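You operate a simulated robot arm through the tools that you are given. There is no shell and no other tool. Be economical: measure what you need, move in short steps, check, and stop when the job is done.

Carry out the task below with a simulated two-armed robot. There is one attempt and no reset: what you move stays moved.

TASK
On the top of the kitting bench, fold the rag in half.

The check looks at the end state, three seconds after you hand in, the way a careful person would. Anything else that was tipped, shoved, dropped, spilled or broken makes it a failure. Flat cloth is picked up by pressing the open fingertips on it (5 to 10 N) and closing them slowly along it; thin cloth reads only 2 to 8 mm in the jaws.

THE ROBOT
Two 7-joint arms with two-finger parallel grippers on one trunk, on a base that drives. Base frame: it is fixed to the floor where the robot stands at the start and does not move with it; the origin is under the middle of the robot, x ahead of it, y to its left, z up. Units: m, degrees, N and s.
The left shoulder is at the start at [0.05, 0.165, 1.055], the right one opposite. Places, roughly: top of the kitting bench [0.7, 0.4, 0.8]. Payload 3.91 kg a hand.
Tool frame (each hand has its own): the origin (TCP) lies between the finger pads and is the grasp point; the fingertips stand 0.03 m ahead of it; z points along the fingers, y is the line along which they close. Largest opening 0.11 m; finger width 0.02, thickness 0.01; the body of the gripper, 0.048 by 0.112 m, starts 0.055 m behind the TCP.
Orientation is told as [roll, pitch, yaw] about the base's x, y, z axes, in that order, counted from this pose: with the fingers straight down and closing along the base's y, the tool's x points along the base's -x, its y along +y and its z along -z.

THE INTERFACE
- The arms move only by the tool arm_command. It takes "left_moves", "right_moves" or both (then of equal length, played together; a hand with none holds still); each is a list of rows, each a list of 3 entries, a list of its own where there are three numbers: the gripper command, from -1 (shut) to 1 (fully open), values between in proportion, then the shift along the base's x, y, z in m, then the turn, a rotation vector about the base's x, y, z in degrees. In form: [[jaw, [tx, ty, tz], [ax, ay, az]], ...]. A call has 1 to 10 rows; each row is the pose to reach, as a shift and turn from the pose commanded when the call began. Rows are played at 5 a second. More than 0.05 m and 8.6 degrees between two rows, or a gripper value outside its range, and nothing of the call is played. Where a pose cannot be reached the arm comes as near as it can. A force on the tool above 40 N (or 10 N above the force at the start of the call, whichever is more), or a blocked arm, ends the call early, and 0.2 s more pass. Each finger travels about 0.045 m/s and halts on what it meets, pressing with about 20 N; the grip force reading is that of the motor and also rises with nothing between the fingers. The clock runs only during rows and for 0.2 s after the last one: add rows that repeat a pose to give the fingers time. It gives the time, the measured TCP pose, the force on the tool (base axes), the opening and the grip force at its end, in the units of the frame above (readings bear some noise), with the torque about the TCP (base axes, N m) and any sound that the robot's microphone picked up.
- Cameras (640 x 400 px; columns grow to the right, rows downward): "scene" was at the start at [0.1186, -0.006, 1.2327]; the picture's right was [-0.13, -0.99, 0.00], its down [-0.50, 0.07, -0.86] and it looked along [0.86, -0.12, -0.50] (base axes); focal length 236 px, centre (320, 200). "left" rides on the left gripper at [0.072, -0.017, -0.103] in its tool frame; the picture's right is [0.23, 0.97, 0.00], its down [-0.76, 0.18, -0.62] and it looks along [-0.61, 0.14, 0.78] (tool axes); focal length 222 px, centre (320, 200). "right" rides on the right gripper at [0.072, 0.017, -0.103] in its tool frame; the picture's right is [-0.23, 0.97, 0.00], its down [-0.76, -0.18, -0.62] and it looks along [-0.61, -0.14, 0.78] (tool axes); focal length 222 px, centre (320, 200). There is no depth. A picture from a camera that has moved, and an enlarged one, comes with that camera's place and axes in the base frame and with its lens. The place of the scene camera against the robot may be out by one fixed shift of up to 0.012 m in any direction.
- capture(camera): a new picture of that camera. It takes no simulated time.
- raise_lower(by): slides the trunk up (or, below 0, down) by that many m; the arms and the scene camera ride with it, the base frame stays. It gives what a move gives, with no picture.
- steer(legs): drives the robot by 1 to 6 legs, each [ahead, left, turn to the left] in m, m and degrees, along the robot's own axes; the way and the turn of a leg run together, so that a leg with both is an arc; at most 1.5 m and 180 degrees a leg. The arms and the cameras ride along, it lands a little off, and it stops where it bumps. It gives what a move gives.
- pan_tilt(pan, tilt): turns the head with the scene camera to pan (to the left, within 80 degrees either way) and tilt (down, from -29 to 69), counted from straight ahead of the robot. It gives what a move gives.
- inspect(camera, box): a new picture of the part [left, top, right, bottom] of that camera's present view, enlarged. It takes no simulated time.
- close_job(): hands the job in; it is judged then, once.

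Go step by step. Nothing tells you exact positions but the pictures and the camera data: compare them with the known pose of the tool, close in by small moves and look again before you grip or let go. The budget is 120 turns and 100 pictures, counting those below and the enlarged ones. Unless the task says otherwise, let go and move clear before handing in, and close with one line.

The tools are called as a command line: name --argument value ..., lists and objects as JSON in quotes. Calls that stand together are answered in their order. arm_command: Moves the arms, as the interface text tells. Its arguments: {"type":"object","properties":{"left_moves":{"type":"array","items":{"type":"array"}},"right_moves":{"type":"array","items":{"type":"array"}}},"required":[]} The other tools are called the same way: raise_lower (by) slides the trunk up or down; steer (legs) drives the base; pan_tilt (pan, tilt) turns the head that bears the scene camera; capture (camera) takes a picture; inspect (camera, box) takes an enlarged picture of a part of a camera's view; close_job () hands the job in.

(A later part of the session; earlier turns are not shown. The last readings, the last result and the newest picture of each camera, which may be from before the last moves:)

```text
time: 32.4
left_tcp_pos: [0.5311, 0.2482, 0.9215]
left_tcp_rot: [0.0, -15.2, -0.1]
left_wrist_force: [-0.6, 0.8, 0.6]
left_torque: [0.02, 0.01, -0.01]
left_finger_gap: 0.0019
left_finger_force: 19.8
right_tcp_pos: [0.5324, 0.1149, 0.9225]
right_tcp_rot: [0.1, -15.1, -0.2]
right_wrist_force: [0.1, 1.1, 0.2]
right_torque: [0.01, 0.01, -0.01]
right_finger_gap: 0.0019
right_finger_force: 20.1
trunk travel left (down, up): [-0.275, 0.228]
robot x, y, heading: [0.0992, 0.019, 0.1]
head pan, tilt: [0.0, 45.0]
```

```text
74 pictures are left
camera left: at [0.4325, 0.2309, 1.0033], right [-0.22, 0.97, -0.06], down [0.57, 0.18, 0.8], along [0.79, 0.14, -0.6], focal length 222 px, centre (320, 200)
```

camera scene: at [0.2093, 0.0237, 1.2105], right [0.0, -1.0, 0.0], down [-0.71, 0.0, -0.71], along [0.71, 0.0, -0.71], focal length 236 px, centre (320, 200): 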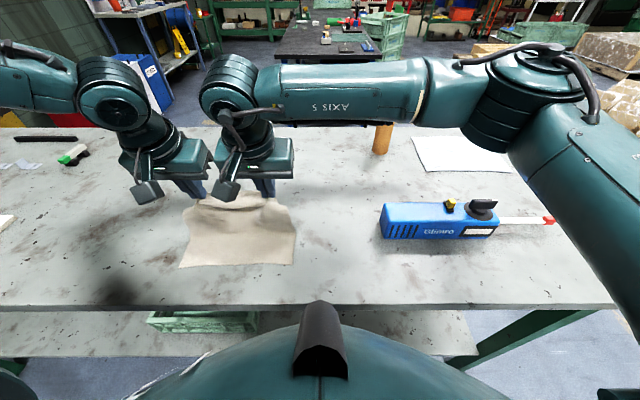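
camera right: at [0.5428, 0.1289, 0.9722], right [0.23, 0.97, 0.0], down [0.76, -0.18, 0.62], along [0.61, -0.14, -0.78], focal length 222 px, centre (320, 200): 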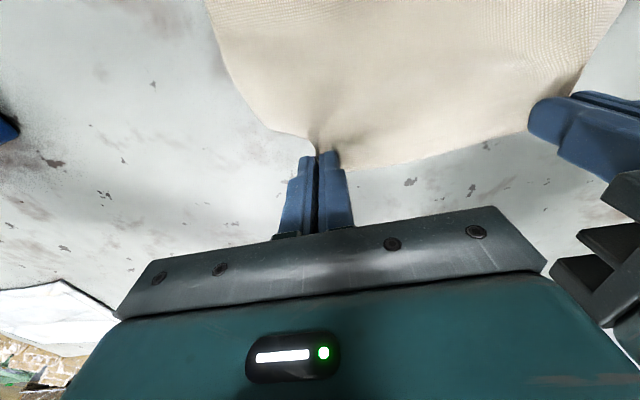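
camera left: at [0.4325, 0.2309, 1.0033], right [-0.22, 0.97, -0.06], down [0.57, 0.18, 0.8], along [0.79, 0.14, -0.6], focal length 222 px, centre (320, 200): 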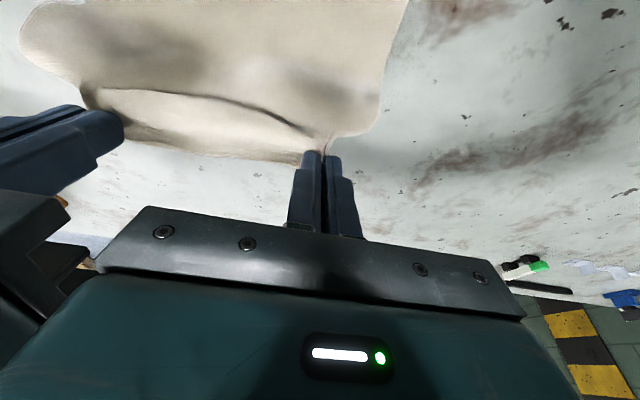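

arm_command --left_moves '[[-1, [-0.015, 0, 0], [0, -3, 0]], [-1, [-0.03, 0, -0.004], [0, -6, 0]], [-1, [-0.045, 0, -0.01], [0, -9, 0]], [-1, [-0.06, 0, -0.02], [0, -12, 0]], [-1, [-0.075, 0, -0.032], [0, -15, 0]], [-1, [-0.088, 0, -0.046], [0, -15, 0]], [-1, [-0.094, 0, -0.06], [0, -15, 0]]]' --right_moves '[[-1, [-0.015, 0, 0], [0, -3, 0]], [-1, [-0.03, 0, -0.004], [0, -6, 0]], [-1, [-0.045, 0, -0.01], [0, -9, 0]], [-1, [-0.06, 0, -0.02], [0, -12, 0]], [-1, [-0.075, 0, -0.032], [0, -15, 0]], [-1, [-0.088, 0, -0.046], [0, -15, 0]], [-1, [-0.094, 0, -0.06], [0, -15, 0]]]'

capture --camera "scene"

capture --camera "left"

capture --camera "right"

```text
time: 34.0
left_tcp_pos: [0.4698, 0.2483, 0.8571]
left_tcp_rot: [0.0, -30.1, -0.2]
left_wrist_force: [-0.6, -2.8, -0.3]
left_torque: [-0.05, 0.06, 0.0]
left_finger_gap: 0.0021
left_finger_force: 20.6
left hand out of reach, approached as far as the arm can: row 5, 6, 7
right_tcp_pos: [0.4398, 0.1159, 0.8621]
right_tcp_rot: [0.2, -30.0, -0.1]
right_wrist_force: [0.6, 2.7, 1.2]
right_torque: [0.01, 0.01, 0.06]
right_finger_gap: 0.0017
right_finger_force: 19.6
trunk travel left (down, up): [-0.275, 0.228]
robot x, y, heading: [0.0997, 0.0211, -0.2]
head pan, tilt: [0.0, 45.0]
```

```text
73 pictures are left
camera scene: at [0.2097, 0.0237, 1.2105], right [0.0, -1.0, 0.0], down [-0.71, 0.0, -0.71], along [0.71, 0.0, -0.71], focal length 236 px, centre (320, 200)
```

scene: 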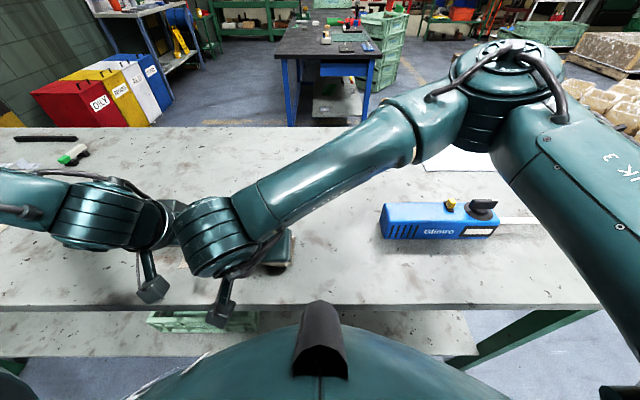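

```text
72 pictures are left
camera left: at [0.3544, 0.2314, 0.9108], right [-0.19, 0.97, -0.11], down [0.35, 0.18, 0.92], along [0.92, 0.14, -0.37], focal length 222 px, centre (320, 200)
```

left: 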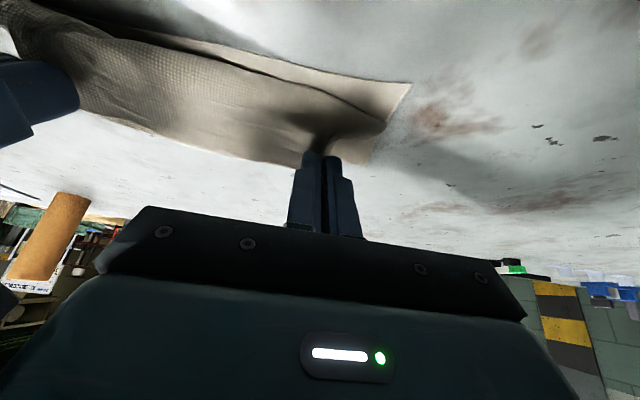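

```text
71 pictures are left
camera right: at [0.3264, 0.1318, 0.916], right [0.2, 0.97, 0.12], down [0.35, -0.18, 0.92], along [0.92, -0.14, -0.37], focal length 222 px, centre (320, 200)
```

right: 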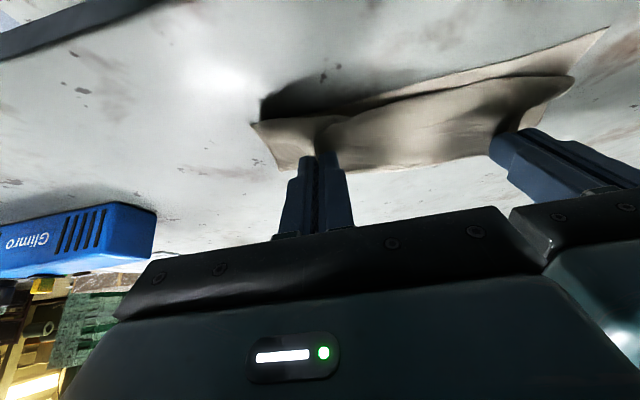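

The left hand hits its inner range limit. I'll bring the right hand level with it, then back the base up 3 cm so both move together.

arm_command --right_moves '[[-1, [0.015, 0, 0], [0, 0, 0]], [-1, [0.03, 0, -0.003], [0, 0, 0]]]'

steer --legs '[[-0.035, 0, 0]]'

capture --camera "left"

capture --camera "right"

```text
time: 34.6
left_tcp_pos: [0.4704, 0.2479, 0.8574]
left_tcp_rot: [0.0, -30.1, -0.1]
left_wrist_force: [0.3, 0.8, -1.2]
left_torque: [-0.01, 0.0, 0.01]
left_finger_gap: 0.0018
left_finger_force: 19.8
right_tcp_pos: [0.4712, 0.1149, 0.8593]
right_tcp_rot: [0.0, -30.0, -0.2]
right_wrist_force: [0.1, 0.0, 0.1]
right_torque: [0.03, -0.02, 0.04]
right_finger_gap: 0.0019
right_finger_force: 19.6
trunk travel left (down, up): [-0.275, 0.228]
robot x, y, heading: [0.1021, 0.0186, -0.1]
head pan, tilt: [0.0, 45.0]
```

```text
time: 35.4
left_tcp_pos: [0.435, 0.2486, 0.8573]
left_tcp_rot: [0.0, -30.2, -0.1]
left_wrist_force: [-0.4, 0.7, 0.6]
left_torque: [0.01, 0.0, 0.01]
left_finger_gap: 0.0019
left_finger_force: 19.4
right_tcp_pos: [0.4348, 0.1141, 0.8593]
right_tcp_rot: [0.1, -30.0, -0.2]
right_wrist_force: [0.1, 0.7, 0.7]
right_torque: [0.0, 0.03, 0.01]
right_finger_gap: 0.0016
right_finger_force: 20.1
trunk travel left (down, up): [-0.275, 0.228]
robot x, y, heading: [0.0645, 0.0184, -0.0]
head pan, tilt: [0.0, 45.0]
```

```text
70 pictures are left
camera left: at [0.3187, 0.2317, 0.9111], right [-0.19, 0.97, -0.11], down [0.35, 0.18, 0.92], along [0.92, 0.14, -0.37], focal length 222 px, centre (320, 200)
```

left: 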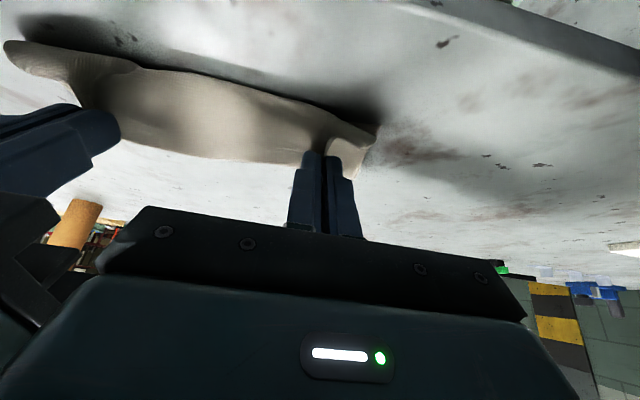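

```text
69 pictures are left
camera right: at [0.3212, 0.1319, 0.9135], right [0.2, 0.97, 0.12], down [0.35, -0.18, 0.92], along [0.92, -0.14, -0.37], focal length 222 px, centre (320, 200)
```

right: 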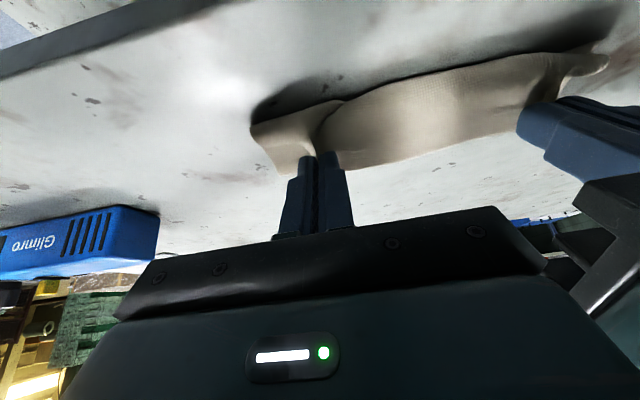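

arm_command --left_moves '[[-1, [0, 0.002, -0.008], [0, 0, 0]], [-1, [0, 0.004, -0.016], [0, 0, 0]], [-1, [0, 0.004, -0.02], [0, 0, 0]]]' --right_moves '[[-1, [0, -0.002, -0.008], [0, 0, 0]], [-1, [0, -0.004, -0.018], [0, 0, 0]], [-1, [0, -0.004, -0.022], [0, 0, 0]]]'

capture --camera "left"

capture --camera "right"

```text
time: 36.2
left_tcp_pos: [0.4341, 0.252, 0.8376]
left_tcp_rot: [0.0, -30.0, -0.3]
left_wrist_force: [0.5, -13.1, 0.3]
left_torque: [-0.35, -0.01, -0.2]
left_finger_gap: 0.0019
left_finger_force: 20.1
right_tcp_pos: [0.434, 0.1126, 0.837]
right_tcp_rot: [0.3, -30.1, -0.1]
right_wrist_force: [-0.1, 12.6, 0.0]
right_torque: [0.36, 0.0, 0.22]
right_finger_gap: 0.002
right_finger_force: 19.9
trunk travel left (down, up): [-0.275, 0.228]
robot x, y, heading: [0.0615, 0.0166, -0.2]
head pan, tilt: [0.0, 45.0]
```

```text
68 pictures are left
camera left: at [0.3191, 0.2354, 0.8912], right [-0.19, 0.97, -0.12], down [0.35, 0.18, 0.92], along [0.92, 0.14, -0.37], focal length 222 px, centre (320, 200)
```

left: 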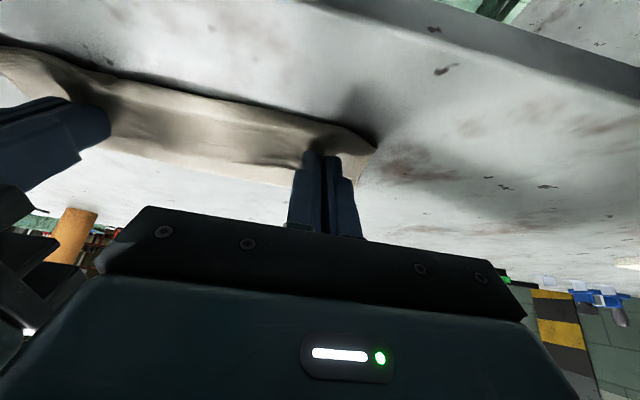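

```text
67 pictures are left
camera right: at [0.3211, 0.1281, 0.8916], right [0.2, 0.97, 0.12], down [0.35, -0.18, 0.92], along [0.92, -0.14, -0.37], focal length 222 px, centre (320, 200)
```

right: 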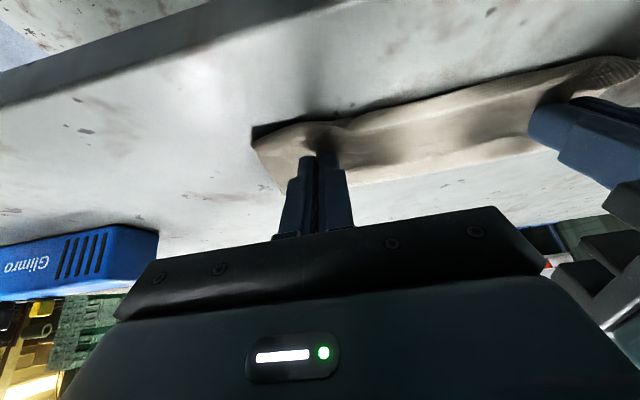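

Now I'll ease the tension, lower a little and release slowly.

arm_command --left_moves '[[-1, [0, -0.002, -0.003], [0, 0, 0]], [-0.9, [0, -0.002, -0.003], [0, 0, 0]], [-0.8, [0, -0.002, -0.003], [0, 0, 0]], [-0.65, [0, -0.002, -0.003], [0, 0, 0]], [-0.5, [0, -0.002, -0.003], [0, 0, 0]], [-0.5, [0, -0.002, -0.003], [0, 0, 0]]]' --right_moves '[[-1, [0, 0.002, -0.003], [0, 0, 0]], [-0.9, [0, 0.002, -0.003], [0, 0, 0]], [-0.8, [0, 0.002, -0.003], [0, 0, 0]], [-0.65, [0, 0.002, -0.003], [0, 0, 0]], [-0.5, [0, 0.002, -0.003], [0, 0, 0]], [-0.5, [0, 0.002, -0.003], [0, 0, 0]]]'

capture --camera "left"

capture --camera "right"

```text
time: 37.6
left_tcp_pos: [0.4351, 0.2511, 0.834]
left_tcp_rot: [0.1, -30.0, -0.1]
left_wrist_force: [-0.1, 0.0, 0.5]
left_torque: [0.02, 0.0, -0.02]
left_finger_gap: 0.0276
left_finger_force: 0.0
right_tcp_pos: [0.435, 0.1117, 0.8337]
right_tcp_rot: [0.0, -30.0, -0.2]
right_wrist_force: [0.1, -0.9, 0.4]
right_torque: [0.02, 0.01, 0.02]
right_finger_gap: 0.0277
right_finger_force: 0.1
trunk travel left (down, up): [-0.275, 0.228]
robot x, y, heading: [0.059, 0.0169, -0.1]
head pan, tilt: [0.0, 45.0]
```

```text
66 pictures are left
camera left: at [0.319, 0.2338, 0.888], right [-0.19, 0.97, -0.11], down [0.35, 0.18, 0.92], along [0.92, 0.14, -0.37], focal length 222 px, centre (320, 200)
```

left: 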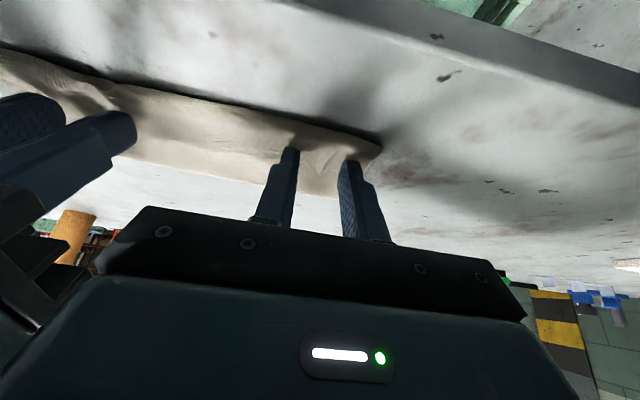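

```text
65 pictures are left
camera right: at [0.3216, 0.1295, 0.8885], right [0.2, 0.97, 0.12], down [0.35, -0.18, 0.92], along [0.92, -0.14, -0.37], focal length 222 px, centre (320, 200)
```

right: 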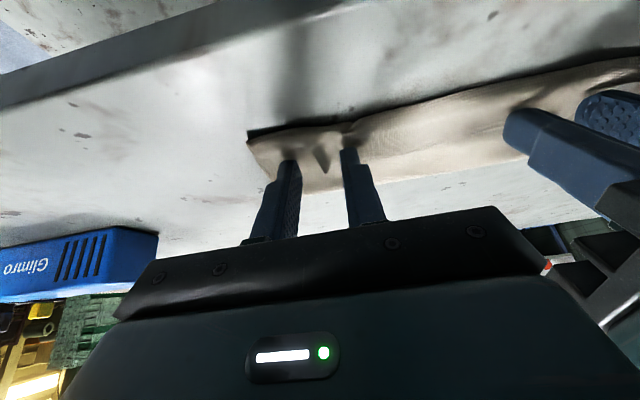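

Released. Lifting both hands up and clear, then untilting, to look.

arm_command --left_moves '[[-0.5, [0, 0, 0.01], [0, 0, 0]], [-0.5, [0, 0, 0.025], [0, 0, 0]], [-0.5, [0, 0.0, 0.05], [0, 5, 0]], [-0.5, [0, 0.03, 0.08], [0, 12, 0]], [-0.5, [0, 0.06, 0.1], [0, 20, 0]], [-0.5, [0, 0.1, 0.12], [0, 28, 0]], [-0.5, [0, 0.14, 0.13], [0, 30, 0]], [-0.5, [0, 0.18, 0.13], [0, 30, 0]]]' --right_moves '[[-0.5, [0, 0, 0.01], [0, 0, 0]], [-0.5, [0, 0, 0.025], [0, 0, 0]], [-0.5, [0, 0.0, 0.05], [0, 5, 0]], [-0.5, [0, -0.03, 0.08], [0, 12, 0]], [-0.5, [0, -0.06, 0.1], [0, 20, 0]], [-0.5, [0, -0.1, 0.12], [0, 28, 0]], [-0.5, [0, -0.14, 0.13], [0, 30, 0]], [-0.5, [0, -0.18, 0.13], [0, 30, 0]]]'

inspect --camera "scene" --box '[100, 150, 420, 350]'

```text
time: 39.4
left_tcp_pos: [0.4364, 0.4317, 0.9648]
left_tcp_rot: [0.0, 0.0, -0.2]
left_wrist_force: [0.1, -0.4, 0.1]
left_torque: [-0.01, 0.03, 0.01]
left_finger_gap: 0.0275
left_finger_force: 0.0
right_tcp_pos: [0.4347, -0.0683, 0.9652]
right_tcp_rot: [0.0, 0.0, -0.1]
right_wrist_force: [-0.3, -0.7, 0.3]
right_torque: [0.05, 0.0, -0.03]
right_finger_gap: 0.0275
right_finger_force: 0.1
trunk travel left (down, up): [-0.275, 0.228]
robot x, y, heading: [0.0637, 0.0239, 0.1]
head pan, tilt: [0.0, 45.0]
```

```text
2.00 times, centred on (260, 250) of scene
camera zoom: at [0.174, 0.0237, 1.2105], right [0.0, -1.0, 0.0], down [-0.71, 0.0, -0.71], along [0.71, 0.0, -0.71], focal length 472 px, centre (440, 100)
```

zoom: 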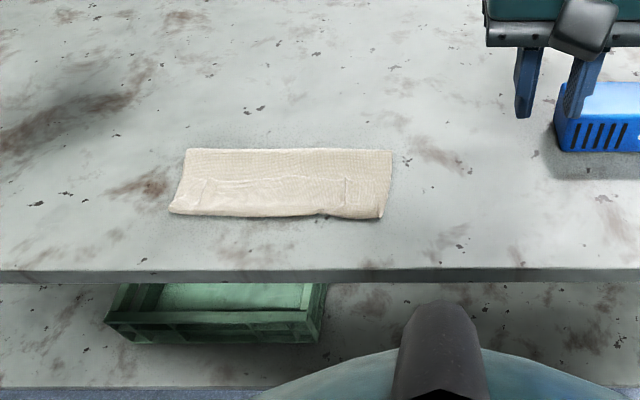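

inspect --camera "scene" --box '[176, 215, 304, 295]'

capture --camera "left"

```text
5.00 times, centred on (240, 255) of scene
camera zoom: at [0.174, 0.0237, 1.2105], right [0.0, -1.0, 0.0], down [-0.71, 0.0, -0.71], along [0.71, 0.0, -0.71], focal length 1181 px, centre (720, -75)
```

zoom: 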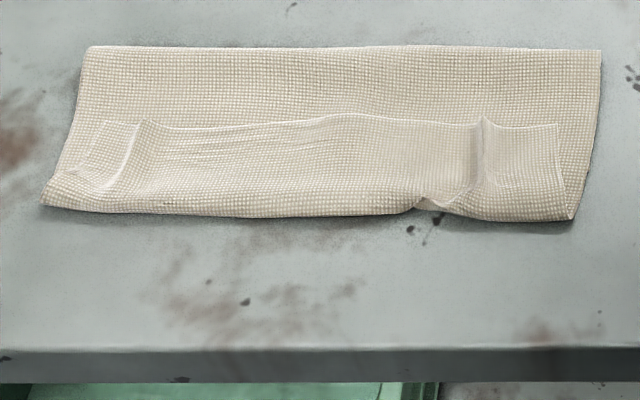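

```text
62 pictures are left
camera left: at [0.3606, 0.4145, 1.0681], right [-0.22, 0.97, 0.0], down [0.76, 0.18, 0.62], along [0.61, 0.14, -0.78], focal length 222 px, centre (320, 200)
```

left: 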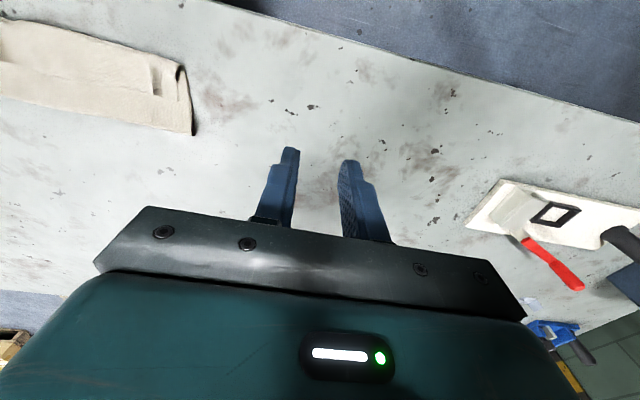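

The fold took, but the far edge's strip (~4 cm) curled back on top: the free edge is at x≈0.468, the near loop at 0.424 and the far fold at 0.507. I'll re-grip that free edge and redo the arc with the cloth kept taut; first I'll hover and verify it.

arm_command --left_moves '[[-0.5, [0.005, -0.045, -0.01], [0, 0, 0]], [-0.5, [0.01, -0.09, -0.02], [0, 0, 0]], [-0.5, [0.014, -0.135, -0.04], [0, 0, 0]], [-0.5, [0.014, -0.17, -0.065], [0, 0, 0]], [-0.5, [0.014, -0.18, -0.075], [0, 0, 0]], [-0.45, [0.014, -0.18, -0.08], [0, 0, 0]]]' --right_moves '[[-0.5, [0.005, 0.045, -0.01], [0, 0, 0]], [-0.5, [0.01, 0.09, -0.02], [0, 0, 0]], [-0.5, [0.014, 0.135, -0.04], [0, 0, 0]], [-0.5, [0.014, 0.17, -0.065], [0, 0, 0]], [-0.5, [0.014, 0.188, -0.075], [0, 0, 0]], [-0.45, [0.014, 0.188, -0.08], [0, 0, 0]]]'

capture --camera "left"

capture --camera "right"

```text
time: 40.8
left_tcp_pos: [0.4486, 0.2509, 0.8837]
left_tcp_rot: [-0.1, 0.1, -0.1]
left_wrist_force: [0.4, -0.3, 0.7]
left_torque: [0.01, 0.0, 0.03]
left_finger_gap: 0.0304
left_finger_force: 0.0
right_tcp_pos: [0.4485, 0.1211, 0.8834]
right_tcp_rot: [0.0, 0.0, -0.2]
right_wrist_force: [0.1, 0.4, 0.6]
right_torque: [0.01, -0.01, 0.02]
right_finger_gap: 0.0302
right_finger_force: 0.0
trunk travel left (down, up): [-0.275, 0.228]
robot x, y, heading: [0.0673, 0.0157, -0.3]
head pan, tilt: [0.0, 45.0]
```

```text
61 pictures are left
camera left: at [0.3747, 0.2341, 0.9875], right [-0.23, 0.97, 0.0], down [0.76, 0.18, 0.62], along [0.61, 0.14, -0.78], focal length 222 px, centre (320, 200)
```

left: 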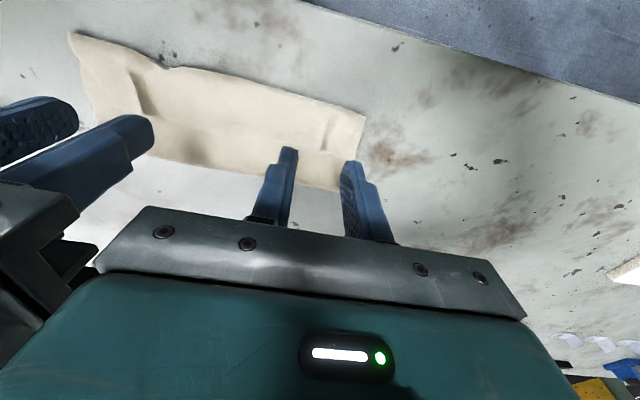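

```text
60 pictures are left
camera right: at [0.3776, 0.1381, 0.9877], right [0.23, 0.97, 0.0], down [0.76, -0.18, 0.62], along [0.61, -0.14, -0.78], focal length 222 px, centre (320, 200)
```

right: 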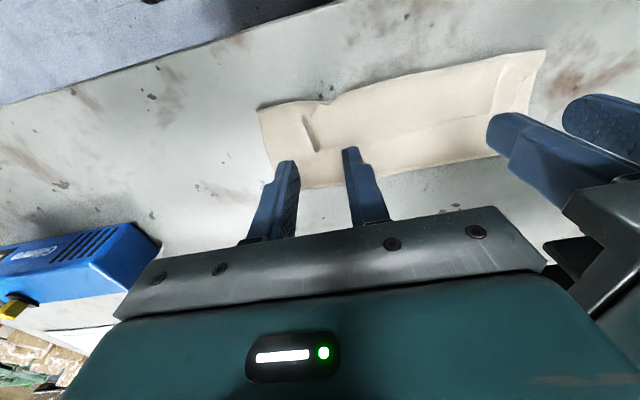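

inspect --camera "left" --box '[60, 20, 400, 232]'

inspect --camera "right" --box '[230, 30, 570, 242]'

```text
1.88 times, centred on (230, 126) of left
camera zoom: at [0.3747, 0.2341, 0.9875], right [-0.23, 0.97, 0.0], down [0.76, 0.18, 0.62], along [0.61, 0.14, -0.78], focal length 418 px, centre (489, 339)
```

zoom: 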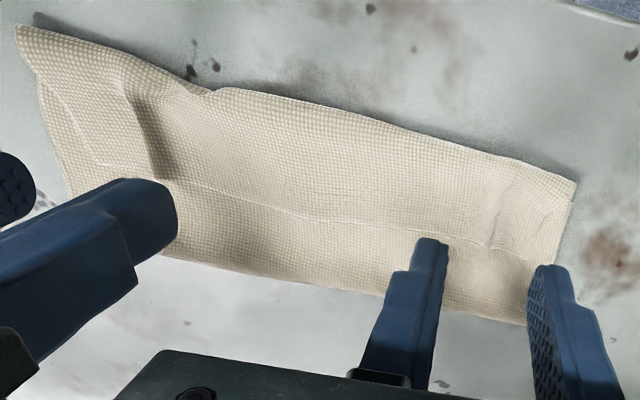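

```text
1.88 times, centred on (400, 136) of right
camera zoom: at [0.3776, 0.1381, 0.9877], right [0.23, 0.97, 0.0], down [0.76, -0.18, 0.62], along [0.61, -0.14, -0.78], focal length 418 px, centre (169, 320)
```

zoom: 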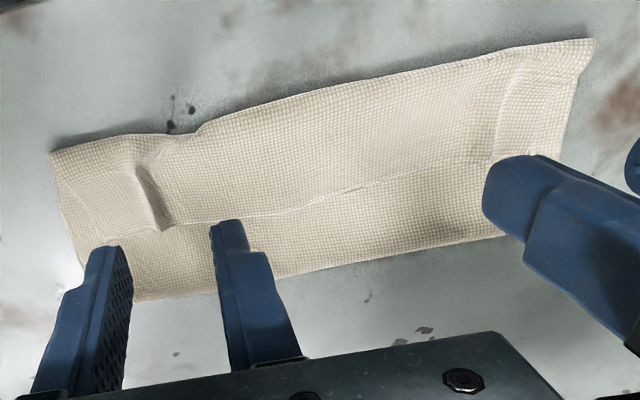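

The free edge is at x≈0.465, with leftover ridges at y≈0.118 and 0.256, so I'll straddle those and descend.

arm_command --left_moves '[[-0.45, [0.0135, 0.002, -0.02], [0, 0, 0]], [-0.45, [0.0135, 0.002, -0.04], [0, 0, 0]], [-0.45, [0.0135, 0.002, -0.045], [0, 0, 0]], [-0.45, [0.0135, 0.002, -0.045], [0, 0, 0]]]' --right_moves '[[-0.45, [0.0135, 0.0, -0.02], [0, 0, 0]], [-0.45, [0.0135, 0.0, -0.04], [0, 0, 0]], [-0.45, [0.0135, 0.0, -0.045], [0, 0, 0]], [-0.45, [0.0135, 0.0, -0.045], [0, 0, 0]]]'

inspect --camera "left" --box '[60, 20, 400, 232]'

inspect --camera "right" --box '[230, 30, 570, 242]'

```text
time: 41.8
left_tcp_pos: [0.4617, 0.2529, 0.8405]
left_tcp_rot: [-0.2, 0.0, -0.2]
left_wrist_force: [-0.3, 0.0, 0.0]
left_torque: [0.0, 0.02, -0.01]
left_finger_gap: 0.0301
left_finger_force: 0.2
right_tcp_pos: [0.4623, 0.1203, 0.8403]
right_tcp_rot: [0.0, 0.0, -0.2]
right_wrist_force: [0.4, -0.5, -0.1]
right_torque: [-0.01, 0.01, 0.03]
right_finger_gap: 0.0303
right_finger_force: 0.0
trunk travel left (down, up): [-0.275, 0.228]
robot x, y, heading: [0.0625, 0.0205, -0.1]
head pan, tilt: [0.0, 45.0]
```

```text
1.88 times, centred on (230, 126) of left
camera zoom: at [0.388, 0.2359, 0.9429], right [-0.23, 0.97, 0.0], down [0.76, 0.18, 0.62], along [0.61, 0.14, -0.78], focal length 418 px, centre (489, 339)
```

zoom: 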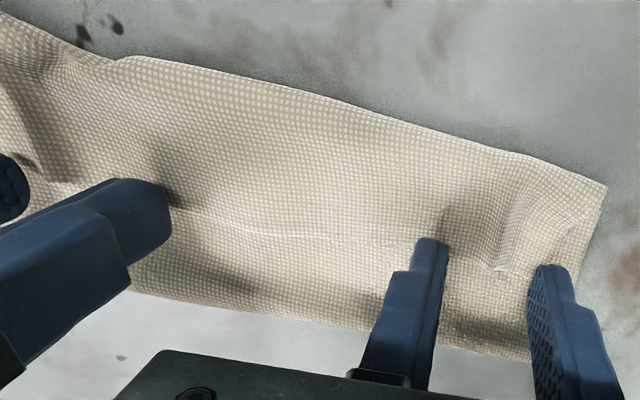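

```text
1.88 times, centred on (400, 136) of right
camera zoom: at [0.3915, 0.1377, 0.9429], right [0.23, 0.97, 0.0], down [0.76, -0.18, 0.62], along [0.61, -0.14, -0.78], focal length 418 px, centre (169, 320)
```

zoom: 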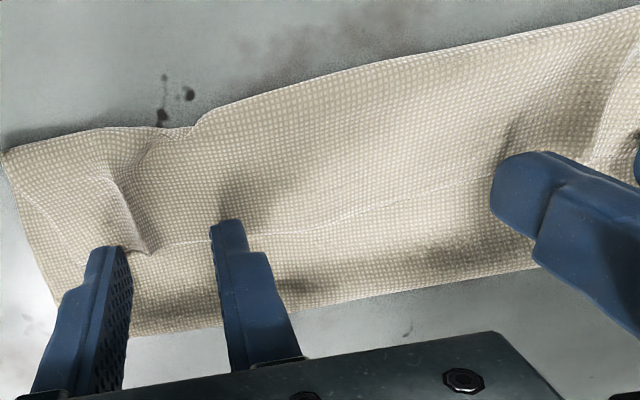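

arm_command --left_moves '[[-0.45, [0, 0, -0.003], [0, 0, 0]], [-0.45, [0, 0, -0.005], [0, 0, 0]], [-0.45, [0, 0, -0.007], [0, 0, 0]]]' --right_moves '[[-0.45, [0, 0, -0.003], [0, 0, 0]], [-0.45, [0, 0, -0.005], [0, 0, 0]], [-0.45, [0, 0, -0.007], [0, 0, 0]]]'

```text
time: 42.6
left_tcp_pos: [0.462, 0.2528, 0.8318]
left_tcp_rot: [0.0, -0.1, -0.1]
left_wrist_force: [1.1, -0.4, 0.6]
left_torque: [-0.03, 0.02, -0.02]
left_finger_gap: 0.0303
left_finger_force: 0.0
right_tcp_pos: [0.4624, 0.1215, 0.8319]
right_tcp_rot: [0.0, 0.0, -0.2]
right_wrist_force: [0.2, -0.4, -0.2]
right_torque: [-0.02, 0.01, 0.04]
right_finger_gap: 0.0303
right_finger_force: 0.1
trunk travel left (down, up): [-0.275, 0.228]
robot x, y, heading: [0.0632, 0.0177, -0.1]
head pan, tilt: [0.0, 45.0]
```

arm_command --left_moves '[[-0.45, [0, 0, -0.001], [0, 0, 0]], [-0.45, [0, 0, -0.002], [0, 0, 0]], [-0.45, [0, 0, -0.002], [0, 0, 0]]]' --right_moves '[[-0.45, [0, 0, -0.001], [0, 0, 0]], [-0.45, [0, 0, -0.002], [0, 0, 0]], [-0.45, [0, 0, -0.002], [0, 0, 0]]]'

```text
time: 43.4
left_tcp_pos: [0.4616, 0.252, 0.8317]
left_tcp_rot: [-0.1, -0.2, -0.1]
left_wrist_force: [-1.2, 2.3, 12.2]
left_torque: [0.11, 0.14, -0.03]
left_finger_gap: 0.0301
left_finger_force: 0.1
right_tcp_pos: [0.4619, 0.1204, 0.8316]
right_tcp_rot: [0.1, 0.0, -0.2]
right_wrist_force: [1.6, 0.7, 7.3]
right_torque: [0.0, 0.02, 0.02]
right_finger_gap: 0.0303
right_finger_force: 0.0
trunk travel left (down, up): [-0.275, 0.228]
robot x, y, heading: [0.065, 0.0172, -0.3]
head pan, tilt: [0.0, 45.0]
```

arm_command --left_moves '[[-0.55, [0, 0, 0.001], [0, 0, 0]], [-0.65, [0, 0, 0.001], [0, 0, 0]], [-0.75, [0, 0, 0.001], [0, 0, 0]], [-0.85, [0, 0, 0.001], [0, 0, 0]], [-1, [0, 0, 0.001], [0, 0, 0]], [-1, [0, 0, 0.001], [0, 0, 0]], [-1, [0, 0, 0.001], [0, 0, 0]]]' --right_moves '[[-0.55, [0, 0, 0], [0, 0, 0]], [-0.65, [0, 0, 0], [0, 0, 0]], [-0.75, [0, 0, 0], [0, 0, 0]], [-0.85, [0, 0, 0], [0, 0, 0]], [-1, [0, 0, 0], [0, 0, 0]], [-1, [0, 0, 0], [0, 0, 0]], [-1, [0, 0, 0], [0, 0, 0]]]'

arm_command --left_moves '[[-1, [0.002, 0, 0.01], [0, 0, 0]], [-1, [0.006, 0, 0.02], [0, 0, 0]], [-1, [0.01, 0, 0.03], [0, 0, 0]]]' --right_moves '[[-1, [0.002, 0, 0.01], [0, 0, 0]], [-1, [0.006, 0, 0.02], [0, 0, 0]], [-1, [0.01, 0, 0.03], [0, 0, 0]]]'

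capture --camera "left"

capture --camera "right"

```text
time: 45.0
left_tcp_pos: [0.4619, 0.2523, 0.8329]
left_tcp_rot: [0.0, 0.0, -0.1]
left_wrist_force: [0.0, -8.0, 3.7]
left_torque: [-0.27, 0.04, 0.05]
left_finger_gap: 0.0018
left_finger_force: 19.9
right_tcp_pos: [0.4621, 0.1212, 0.8318]
right_tcp_rot: [0.2, -0.1, -0.1]
right_wrist_force: [1.7, 3.8, 19.0]
right_torque: [0.12, 0.09, -0.01]
right_finger_gap: 0.0021
right_finger_force: 20.1
trunk travel left (down, up): [-0.275, 0.228]
robot x, y, heading: [0.0651, 0.0166, -0.1]
head pan, tilt: [0.0, 45.0]
```

```text
time: 45.8
left_tcp_pos: [0.4714, 0.2537, 0.8615]
left_tcp_rot: [-0.2, 0.1, -0.1]
left_wrist_force: [0.1, -6.7, -0.2]
left_torque: [-0.21, 0.03, 0.07]
left_finger_gap: 0.0019
left_finger_force: 20.2
right_tcp_pos: [0.4724, 0.1219, 0.8602]
right_tcp_rot: [0.0, 0.0, -0.1]
right_wrist_force: [0.5, 6.5, 0.1]
right_torque: [0.22, -0.02, 0.0]
right_finger_gap: 0.0023
right_finger_force: 20.5
trunk travel left (down, up): [-0.275, 0.228]
robot x, y, heading: [0.0604, 0.0186, -0.1]
head pan, tilt: [0.0, 45.0]
```

```text
55 pictures are left
camera left: at [0.3984, 0.2357, 0.9655], right [-0.23, 0.97, 0.0], down [0.76, 0.18, 0.62], along [0.61, 0.14, -0.78], focal length 222 px, centre (320, 200)
```

left: 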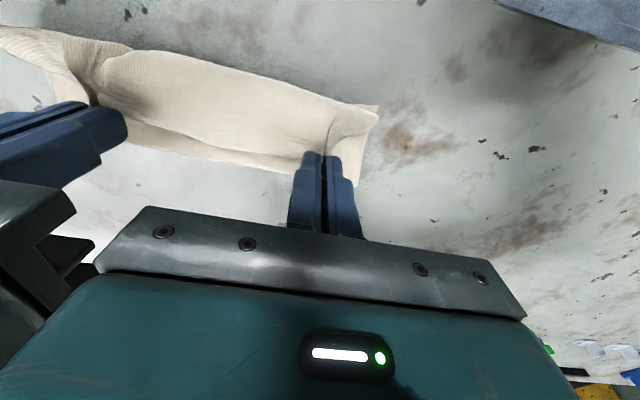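

```text
54 pictures are left
camera right: at [0.4014, 0.1377, 0.9644], right [0.23, 0.97, 0.0], down [0.76, -0.18, 0.62], along [0.61, -0.14, -0.78], focal length 222 px, centre (320, 200)
```

right: 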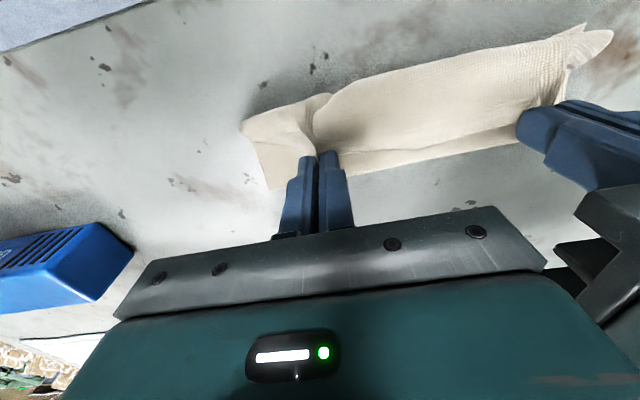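

Gripped. I'll lift further and move forward to re-lay the lower half, then check.

arm_command --left_moves '[[-1, [0.01, -0.001, 0.02], [0, 0, 0]], [-1, [0.025, -0.002, 0.035], [0, 0, 0]], [-1, [0.045, -0.002, 0.048], [0, 0, 0]], [-1, [0.06, -0.002, 0.053], [0, 0, 0]], [-1, [0.075, -0.002, 0.05], [0, 0, 0]]]' --right_moves '[[-1, [0.01, 0.001, 0.02], [0, 0, 0]], [-1, [0.025, 0.002, 0.035], [0, 0, 0]], [-1, [0.045, 0.002, 0.048], [0, 0, 0]], [-1, [0.06, 0.002, 0.053], [0, 0, 0]], [-1, [0.075, 0.002, 0.05], [0, 0, 0]]]'

capture --camera "left"

capture --camera "scene"

```text
time: 47.0
left_tcp_pos: [0.546, 0.2522, 0.9115]
left_tcp_rot: [0.0, 0.0, 0.0]
left_wrist_force: [-0.8, -0.7, 0.6]
left_torque: [-0.05, 0.02, 0.02]
left_finger_gap: 0.002
left_finger_force: 20.4
right_tcp_pos: [0.5463, 0.1225, 0.9093]
right_tcp_rot: [0.0, 0.1, -0.1]
right_wrist_force: [-0.2, 1.5, 0.0]
right_torque: [0.06, 0.0, -0.02]
right_finger_gap: 0.0024
right_finger_force: 20.1
trunk travel left (down, up): [-0.275, 0.228]
robot x, y, heading: [0.0655, 0.0131, 0.1]
head pan, tilt: [0.0, 45.0]
```

```text
53 pictures are left
camera left: at [0.473, 0.2343, 1.0147], right [-0.23, 0.97, 0.0], down [0.76, 0.18, 0.62], along [0.61, 0.14, -0.78], focal length 222 px, centre (320, 200)
```

left: 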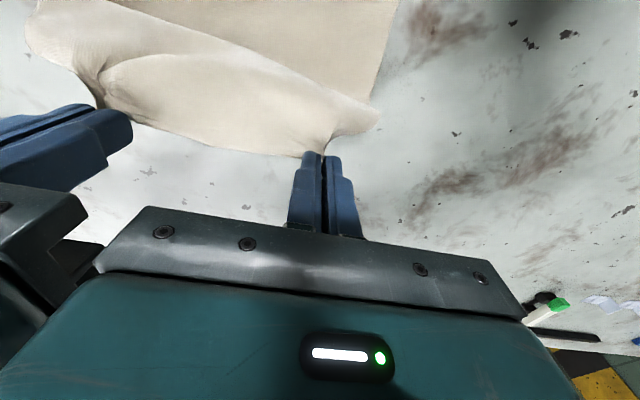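

```text
52 pictures are left
camera scene: at [0.1744, 0.0239, 1.2104], right [0.0, -1.0, 0.0], down [-0.71, 0.0, -0.71], along [0.71, 0.0, -0.71], focal length 236 px, centre (320, 200)
```

scene: 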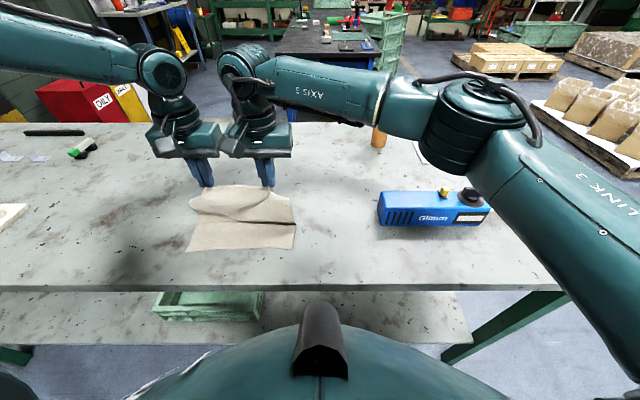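

The lower layer's near edge is still at x≈0.44. I'll pull forward to lay the lower half flat, then come up ready for a taut arc about x≈0.54.

arm_command --left_moves '[[-1, [0.02, 0, -0.015], [0, 0, 0]], [-1, [0.04, 0, -0.035], [0, 0, 0]], [-1, [0.046, 0, -0.05], [0, 0, 0]], [-1, [0.046, 0, -0.05], [0, 0, 0]], [-1, [0.046, 0, -0.035], [0, 0, 0]], [-1, [0.044, 0, -0.015], [0, 0, 0]], [-1, [0.037, 0, 0.0], [0, 0, 0]]]' --right_moves '[[-1, [0.02, 0, -0.015], [0, 0, 0]], [-1, [0.04, 0, -0.035], [0, 0, 0]], [-1, [0.046, 0, -0.05], [0, 0, 0]], [-1, [0.046, 0, -0.05], [0, 0, 0]], [-1, [0.046, 0, -0.035], [0, 0, 0]], [-1, [0.044, 0, -0.015], [0, 0, 0]], [-1, [0.037, 0, 0.002], [0, 0, 0]]]'

steer --legs '[[-0.05, 0, 0]]'

capture --camera "scene"

capture --camera "left"

```text
time: 48.6
left_tcp_pos: [0.584, 0.2504, 0.9112]
left_tcp_rot: [0.0, -0.1, -0.1]
left_wrist_force: [0.2, -0.7, -0.2]
left_torque: [-0.05, -0.02, -0.01]
left_finger_gap: 0.0018
left_finger_force: 20.2
right_tcp_pos: [0.5853, 0.1223, 0.9134]
right_tcp_rot: [0.1, 0.0, 0.0]
right_wrist_force: [-0.3, 1.7, 0.2]
right_torque: [0.01, -0.02, -0.07]
right_finger_gap: 0.0021
right_finger_force: 20.7
trunk travel left (down, up): [-0.275, 0.228]
robot x, y, heading: [0.0643, 0.0186, -0.2]
head pan, tilt: [0.0, 45.0]
```

```text
time: 49.6
left_tcp_pos: [0.5348, 0.252, 0.9128]
left_tcp_rot: [-0.1, -0.1, -0.1]
left_wrist_force: [0.3, -1.0, 0.6]
left_torque: [-0.1, -0.01, 0.03]
left_finger_gap: 0.0019
left_finger_force: 20.0
right_tcp_pos: [0.5353, 0.1232, 0.9125]
right_tcp_rot: [-0.1, 0.1, 0.0]
right_wrist_force: [-0.2, 2.4, -0.4]
right_torque: [0.05, -0.01, 0.01]
right_finger_gap: 0.002
right_finger_force: 20.3
trunk travel left (down, up): [-0.275, 0.228]
robot x, y, heading: [0.012, 0.0186, -0.0]
head pan, tilt: [0.0, 45.0]
```

```text
51 pictures are left
camera scene: at [0.1238, 0.0239, 1.2105], right [0.0, -1.0, 0.0], down [-0.71, 0.0, -0.71], along [0.71, 0.0, -0.71], focal length 236 px, centre (320, 200)
```

scene: 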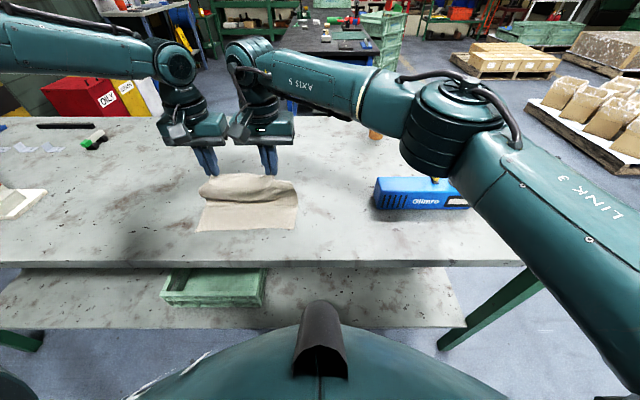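

```text
50 pictures are left
camera left: at [0.4601, 0.2345, 1.0153], right [-0.23, 0.97, 0.0], down [0.76, 0.18, 0.62], along [0.61, 0.14, -0.78], focal length 222 px, centre (320, 200)
```

left: 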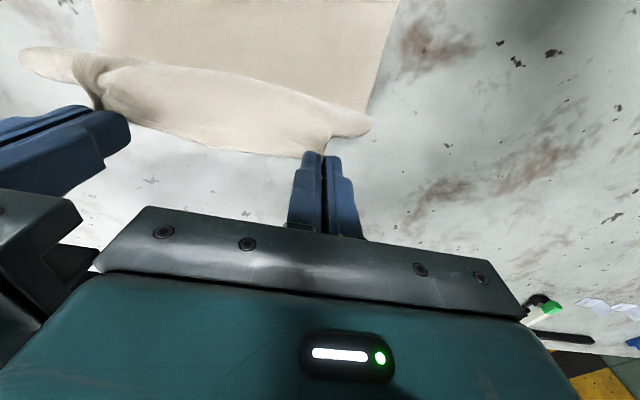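

arm_command --left_moves '[[-1, [0.001, 0, 0.0125], [0, -7.5, 0]], [-1, [-0.019, 0, 0.0085], [0, -15, 0]], [-1, [-0.0405, 0, 0.0015], [0, -22.5, 0]], [-1, [-0.06, 0, -0.0085], [0, -30, 0]], [-1, [-0.078, 0, -0.0225], [0, -37.5, 0]], [-1, [-0.092, 0, -0.0405], [0, -45, 0]], [-1, [-0.1, 0, -0.0575], [0, -45, 0]]]' --right_moves '[[-1, [0.001, 0, 0.0125], [0, -7.5, 0]], [-1, [-0.019, 0, 0.0085], [0, -15, 0]], [-1, [-0.0405, 0, 0.0015], [0, -22.5, 0]], [-1, [-0.06, 0, -0.0085], [0, -30, 0]], [-1, [-0.078, 0, -0.0225], [0, -37.5, 0]], [-1, [-0.092, 0, -0.0405], [0, -45, 0]], [-1, [-0.1, 0, -0.0575], [0, -45, 0]]]'

capture --camera "left"

capture --camera "right"

```text
time: 51.2
left_tcp_pos: [0.4332, 0.2519, 0.8538]
left_tcp_rot: [-0.1, -45.0, -0.1]
left_wrist_force: [0.2, -1.2, 0.2]
left_torque: [-0.07, 0.0, -0.06]
left_finger_gap: 0.0016
left_finger_force: 20.0
right_tcp_pos: [0.4342, 0.1228, 0.8554]
right_tcp_rot: [0.3, -45.1, -0.2]
right_wrist_force: [-0.6, 2.9, -0.7]
right_torque: [0.04, -0.02, 0.03]
right_finger_gap: 0.0022
right_finger_force: 20.2
trunk travel left (down, up): [-0.275, 0.228]
robot x, y, heading: [0.0109, 0.019, -0.1]
head pan, tilt: [0.0, 45.0]
```

```text
49 pictures are left
camera left: at [0.308, 0.2346, 0.876], right [-0.16, 0.97, -0.16], down [0.1, 0.18, 0.98], along [0.98, 0.14, -0.12], focal length 222 px, centre (320, 200)
```

left: 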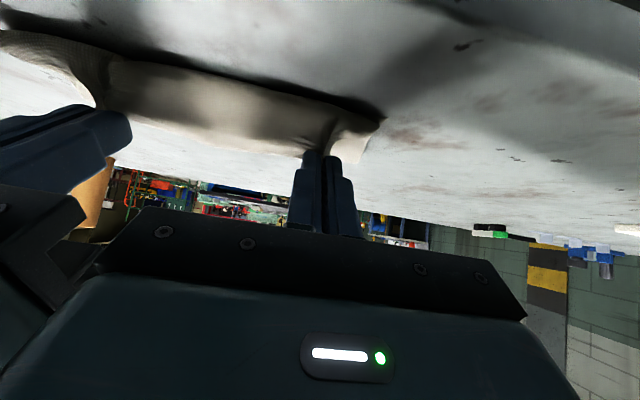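

```text
48 pictures are left
camera right: at [0.3117, 0.1396, 0.8768], right [0.16, 0.97, 0.16], down [0.1, -0.18, 0.98], along [0.98, -0.14, -0.12], focal length 222 px, centre (320, 200)
```

right: 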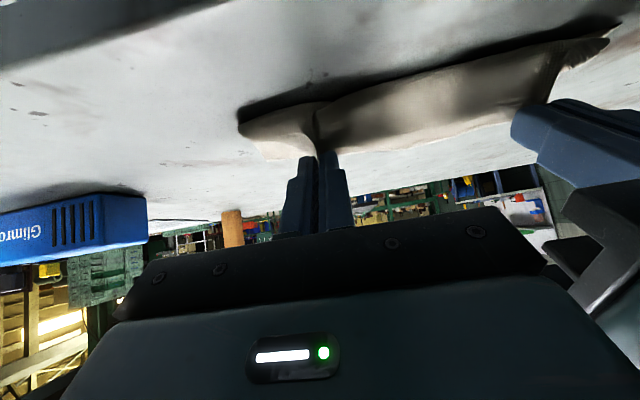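

The cloth still bows out toward me because of the grip direction. I'll carry it back, lay it flat, and regrip with fingers closing along x, so the cloth leaves the fingertips in the right direction.

arm_command --left_moves '[[-1, [0.008, 0, 0.017], [0, 0, 0]], [-1, [0.022, 0, 0.035], [0, 7.5, 0]], [-1, [0.04, 0, 0.049], [0, 15, 0]], [-1, [0.0595, 0, 0.059], [0, 22.5, 0]], [-1, [0.081, 0, 0.066], [0, 30, 0]], [-1, [0.101, 0, 0.07], [0, 37.5, 0]], [-1, [0.11, 0, 0.068], [0, 45, 0]]]' --right_moves '[[-1, [0.008, 0, 0.017], [0, 0, 0]], [-1, [0.022, 0, 0.035], [0, 7.5, 0]], [-1, [0.04, 0, 0.049], [0, 15, 0]], [-1, [0.0595, 0, 0.059], [0, 22.5, 0]], [-1, [0.081, 0, 0.066], [0, 30, 0]], [-1, [0.101, 0, 0.07], [0, 37.5, 0]], [-1, [0.11, 0, 0.068], [0, 45, 0]]]'

steer --legs '[[0.075, 0, 0]]'

capture --camera "scene"

```text
time: 52.8
left_tcp_pos: [0.5438, 0.2518, 0.9211]
left_tcp_rot: [-0.2, 0.2, -0.1]
left_wrist_force: [0.0, -0.8, 0.0]
left_torque: [-0.02, 0.0, -0.01]
left_finger_gap: 0.0019
left_finger_force: 20.1
right_tcp_pos: [0.5435, 0.1242, 0.9235]
right_tcp_rot: [0.1, 0.2, 0.0]
right_wrist_force: [0.6, 1.3, 0.3]
right_torque: [0.03, 0.04, 0.0]
right_finger_gap: 0.0019
right_finger_force: 20.0
trunk travel left (down, up): [-0.275, 0.228]
robot x, y, heading: [0.0175, 0.0147, -0.3]
head pan, tilt: [0.0, 45.0]
```

```text
time: 53.8
left_tcp_pos: [0.6186, 0.2516, 0.9212]
left_tcp_rot: [-0.1, 0.0, -0.1]
left_wrist_force: [0.0, -0.9, -0.9]
left_torque: [0.0, -0.02, 0.01]
left_finger_gap: 0.0018
left_finger_force: 20.5
right_tcp_pos: [0.6184, 0.123, 0.9219]
right_tcp_rot: [0.0, 0.0, -0.1]
right_wrist_force: [-0.6, 1.3, -0.3]
right_torque: [0.04, 0.01, 0.01]
right_finger_gap: 0.0017
right_finger_force: 20.5
trunk travel left (down, up): [-0.275, 0.228]
robot x, y, heading: [0.0883, 0.0182, -0.1]
head pan, tilt: [0.0, 45.0]
```

```text
47 pictures are left
camera scene: at [0.1992, 0.0239, 1.2103], right [0.0, -1.0, 0.0], down [-0.71, 0.0, -0.71], along [0.71, 0.0, -0.71], focal length 236 px, centre (320, 200)
```

scene: 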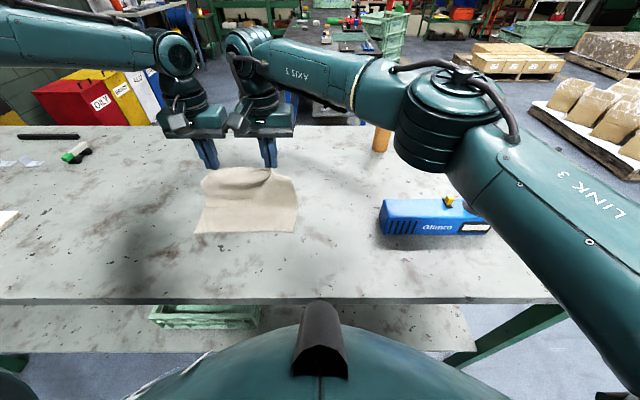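

The rag slid forward about 7 cm (near edge now x≈0.508). I'll lay the far edge down here, release it, then drag the rag flat and back by its near part.

arm_command --left_moves '[[-1, [0.01, 0, -0.025], [0, 0, 0]], [-1, [0.02, 0, -0.05], [0, 0, 0]], [-1, [0.022, 0, -0.07], [0, 0, 0]], [-1, [0.022, 0, -0.083], [0, 0, 0]], [-0.8, [0.022, 0, -0.083], [0, 0, 0]], [-0.6, [0.022, 0, -0.083], [0, 0, 0]], [-0.6, [0.022, 0, -0.07], [0, 0, 0]], [-0.6, [0.01, 0, -0.04], [0, 0, 0]], [-0.6, [-0.02, 0, -0.02], [0, 0, 0]], [-0.6, [-0.05, 0, -0.01], [0, 0, 0]]]' --right_moves '[[-1, [0.01, 0, -0.025], [0, 0, 0]], [-1, [0.02, 0, -0.05], [0, 0, 0]], [-1, [0.022, 0, -0.07], [0, 0, 0]], [-1, [0.022, 0, -0.083], [0, 0, 0]], [-0.8, [0.022, 0, -0.083], [0, 0, 0]], [-0.6, [0.022, 0, -0.083], [0, 0, 0]], [-0.6, [0.022, 0, -0.07], [0, 0, 0]], [-0.6, [0.01, 0, -0.04], [0, 0, 0]], [-0.6, [-0.02, 0, -0.02], [0, 0, 0]], [-0.6, [-0.05, 0, -0.01], [0, 0, 0]]]'

inspect --camera "scene" --box '[100, 130, 420, 330]'

capture --camera "left"

```text
time: 56.0
left_tcp_pos: [0.5694, 0.2506, 0.9126]
left_tcp_rot: [0.0, 0.0, 0.0]
left_wrist_force: [0.3, -0.6, 0.8]
left_torque: [0.05, 0.0, 0.02]
left_finger_gap: 0.022
left_finger_force: 0.1
left hand out of reach, approached as far as the arm can: row 2, 3, 4, 5, 6, 7
right_tcp_pos: [0.5677, 0.123, 0.9145]
right_tcp_rot: [0.0, 0.0, -0.1]
right_wrist_force: [0.0, -0.5, 0.0]
right_torque: [-0.03, 0.01, 0.02]
right_finger_gap: 0.0222
right_finger_force: 0.1
trunk travel left (down, up): [-0.275, 0.228]
robot x, y, heading: [0.0911, 0.0177, -0.2]
head pan, tilt: [0.0, 45.0]
```

```text
2.00 times, centred on (260, 230) of scene
camera zoom: at [0.1982, 0.0238, 1.2105], right [0.0, -1.0, 0.0], down [-0.71, 0.0, -0.71], along [0.71, 0.0, -0.71], focal length 472 px, centre (440, 140)
```

zoom: 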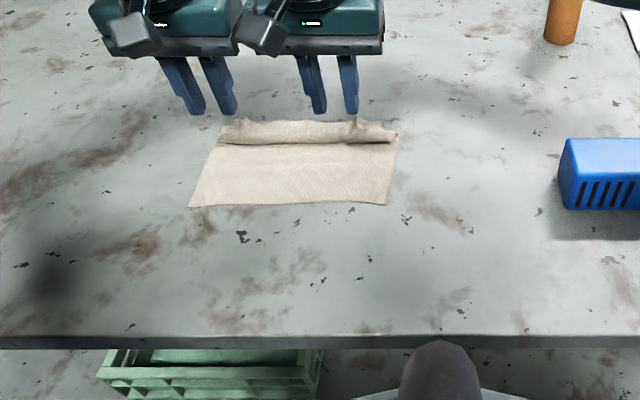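

```text
45 pictures are left
camera left: at [0.4945, 0.234, 1.016], right [-0.23, 0.97, 0.0], down [0.76, 0.18, 0.62], along [0.61, 0.14, -0.78], focal length 222 px, centre (320, 200)
```

left: 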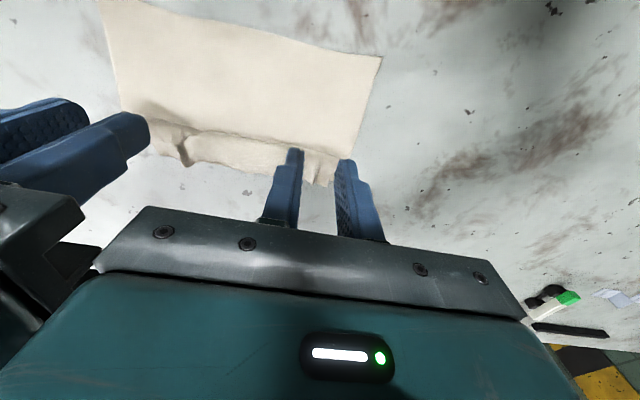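

A slack roll sits at the far side. I'll press fingertips on the near half and drag it toward me to flatten it.

arm_command --left_moves '[[-0.6, [-0.02, 0, -0.03], [0, 0, 0]], [-0.6, [-0.035, 0, -0.06], [0, 0, 0]], [-0.6, [-0.035, 0, -0.077], [0, 0, 0]], [-0.6, [-0.035, 0, -0.081], [0, 0, 0]], [-0.6, [-0.035, 0, -0.0825], [0, 0, 0]]]' --right_moves '[[-0.6, [-0.02, 0, -0.03], [0, 0, 0]], [-0.6, [-0.035, 0, -0.06], [0, 0, 0]], [-0.6, [-0.035, 0, -0.077], [0, 0, 0]], [-0.6, [-0.035, 0, -0.083], [0, 0, 0]], [-0.6, [-0.035, 0, -0.0845], [0, 0, 0]]]'

```text
time: 57.2
left_tcp_pos: [0.5325, 0.2511, 0.8313]
left_tcp_rot: [-0.2, -0.3, 0.0]
left_wrist_force: [0.6, 2.5, 9.3]
left_torque: [0.1, 0.06, -0.02]
left_finger_gap: 0.0223
left_finger_force: 0.1
right_tcp_pos: [0.5342, 0.1233, 0.8305]
right_tcp_rot: [0.2, -0.3, -0.1]
right_wrist_force: [-0.4, 0.0, 12.5]
right_torque: [-0.06, 0.07, 0.01]
right_finger_gap: 0.022
right_finger_force: 0.0
trunk travel left (down, up): [-0.275, 0.228]
robot x, y, heading: [0.0863, 0.016, -0.1]
head pan, tilt: [0.0, 45.0]
```

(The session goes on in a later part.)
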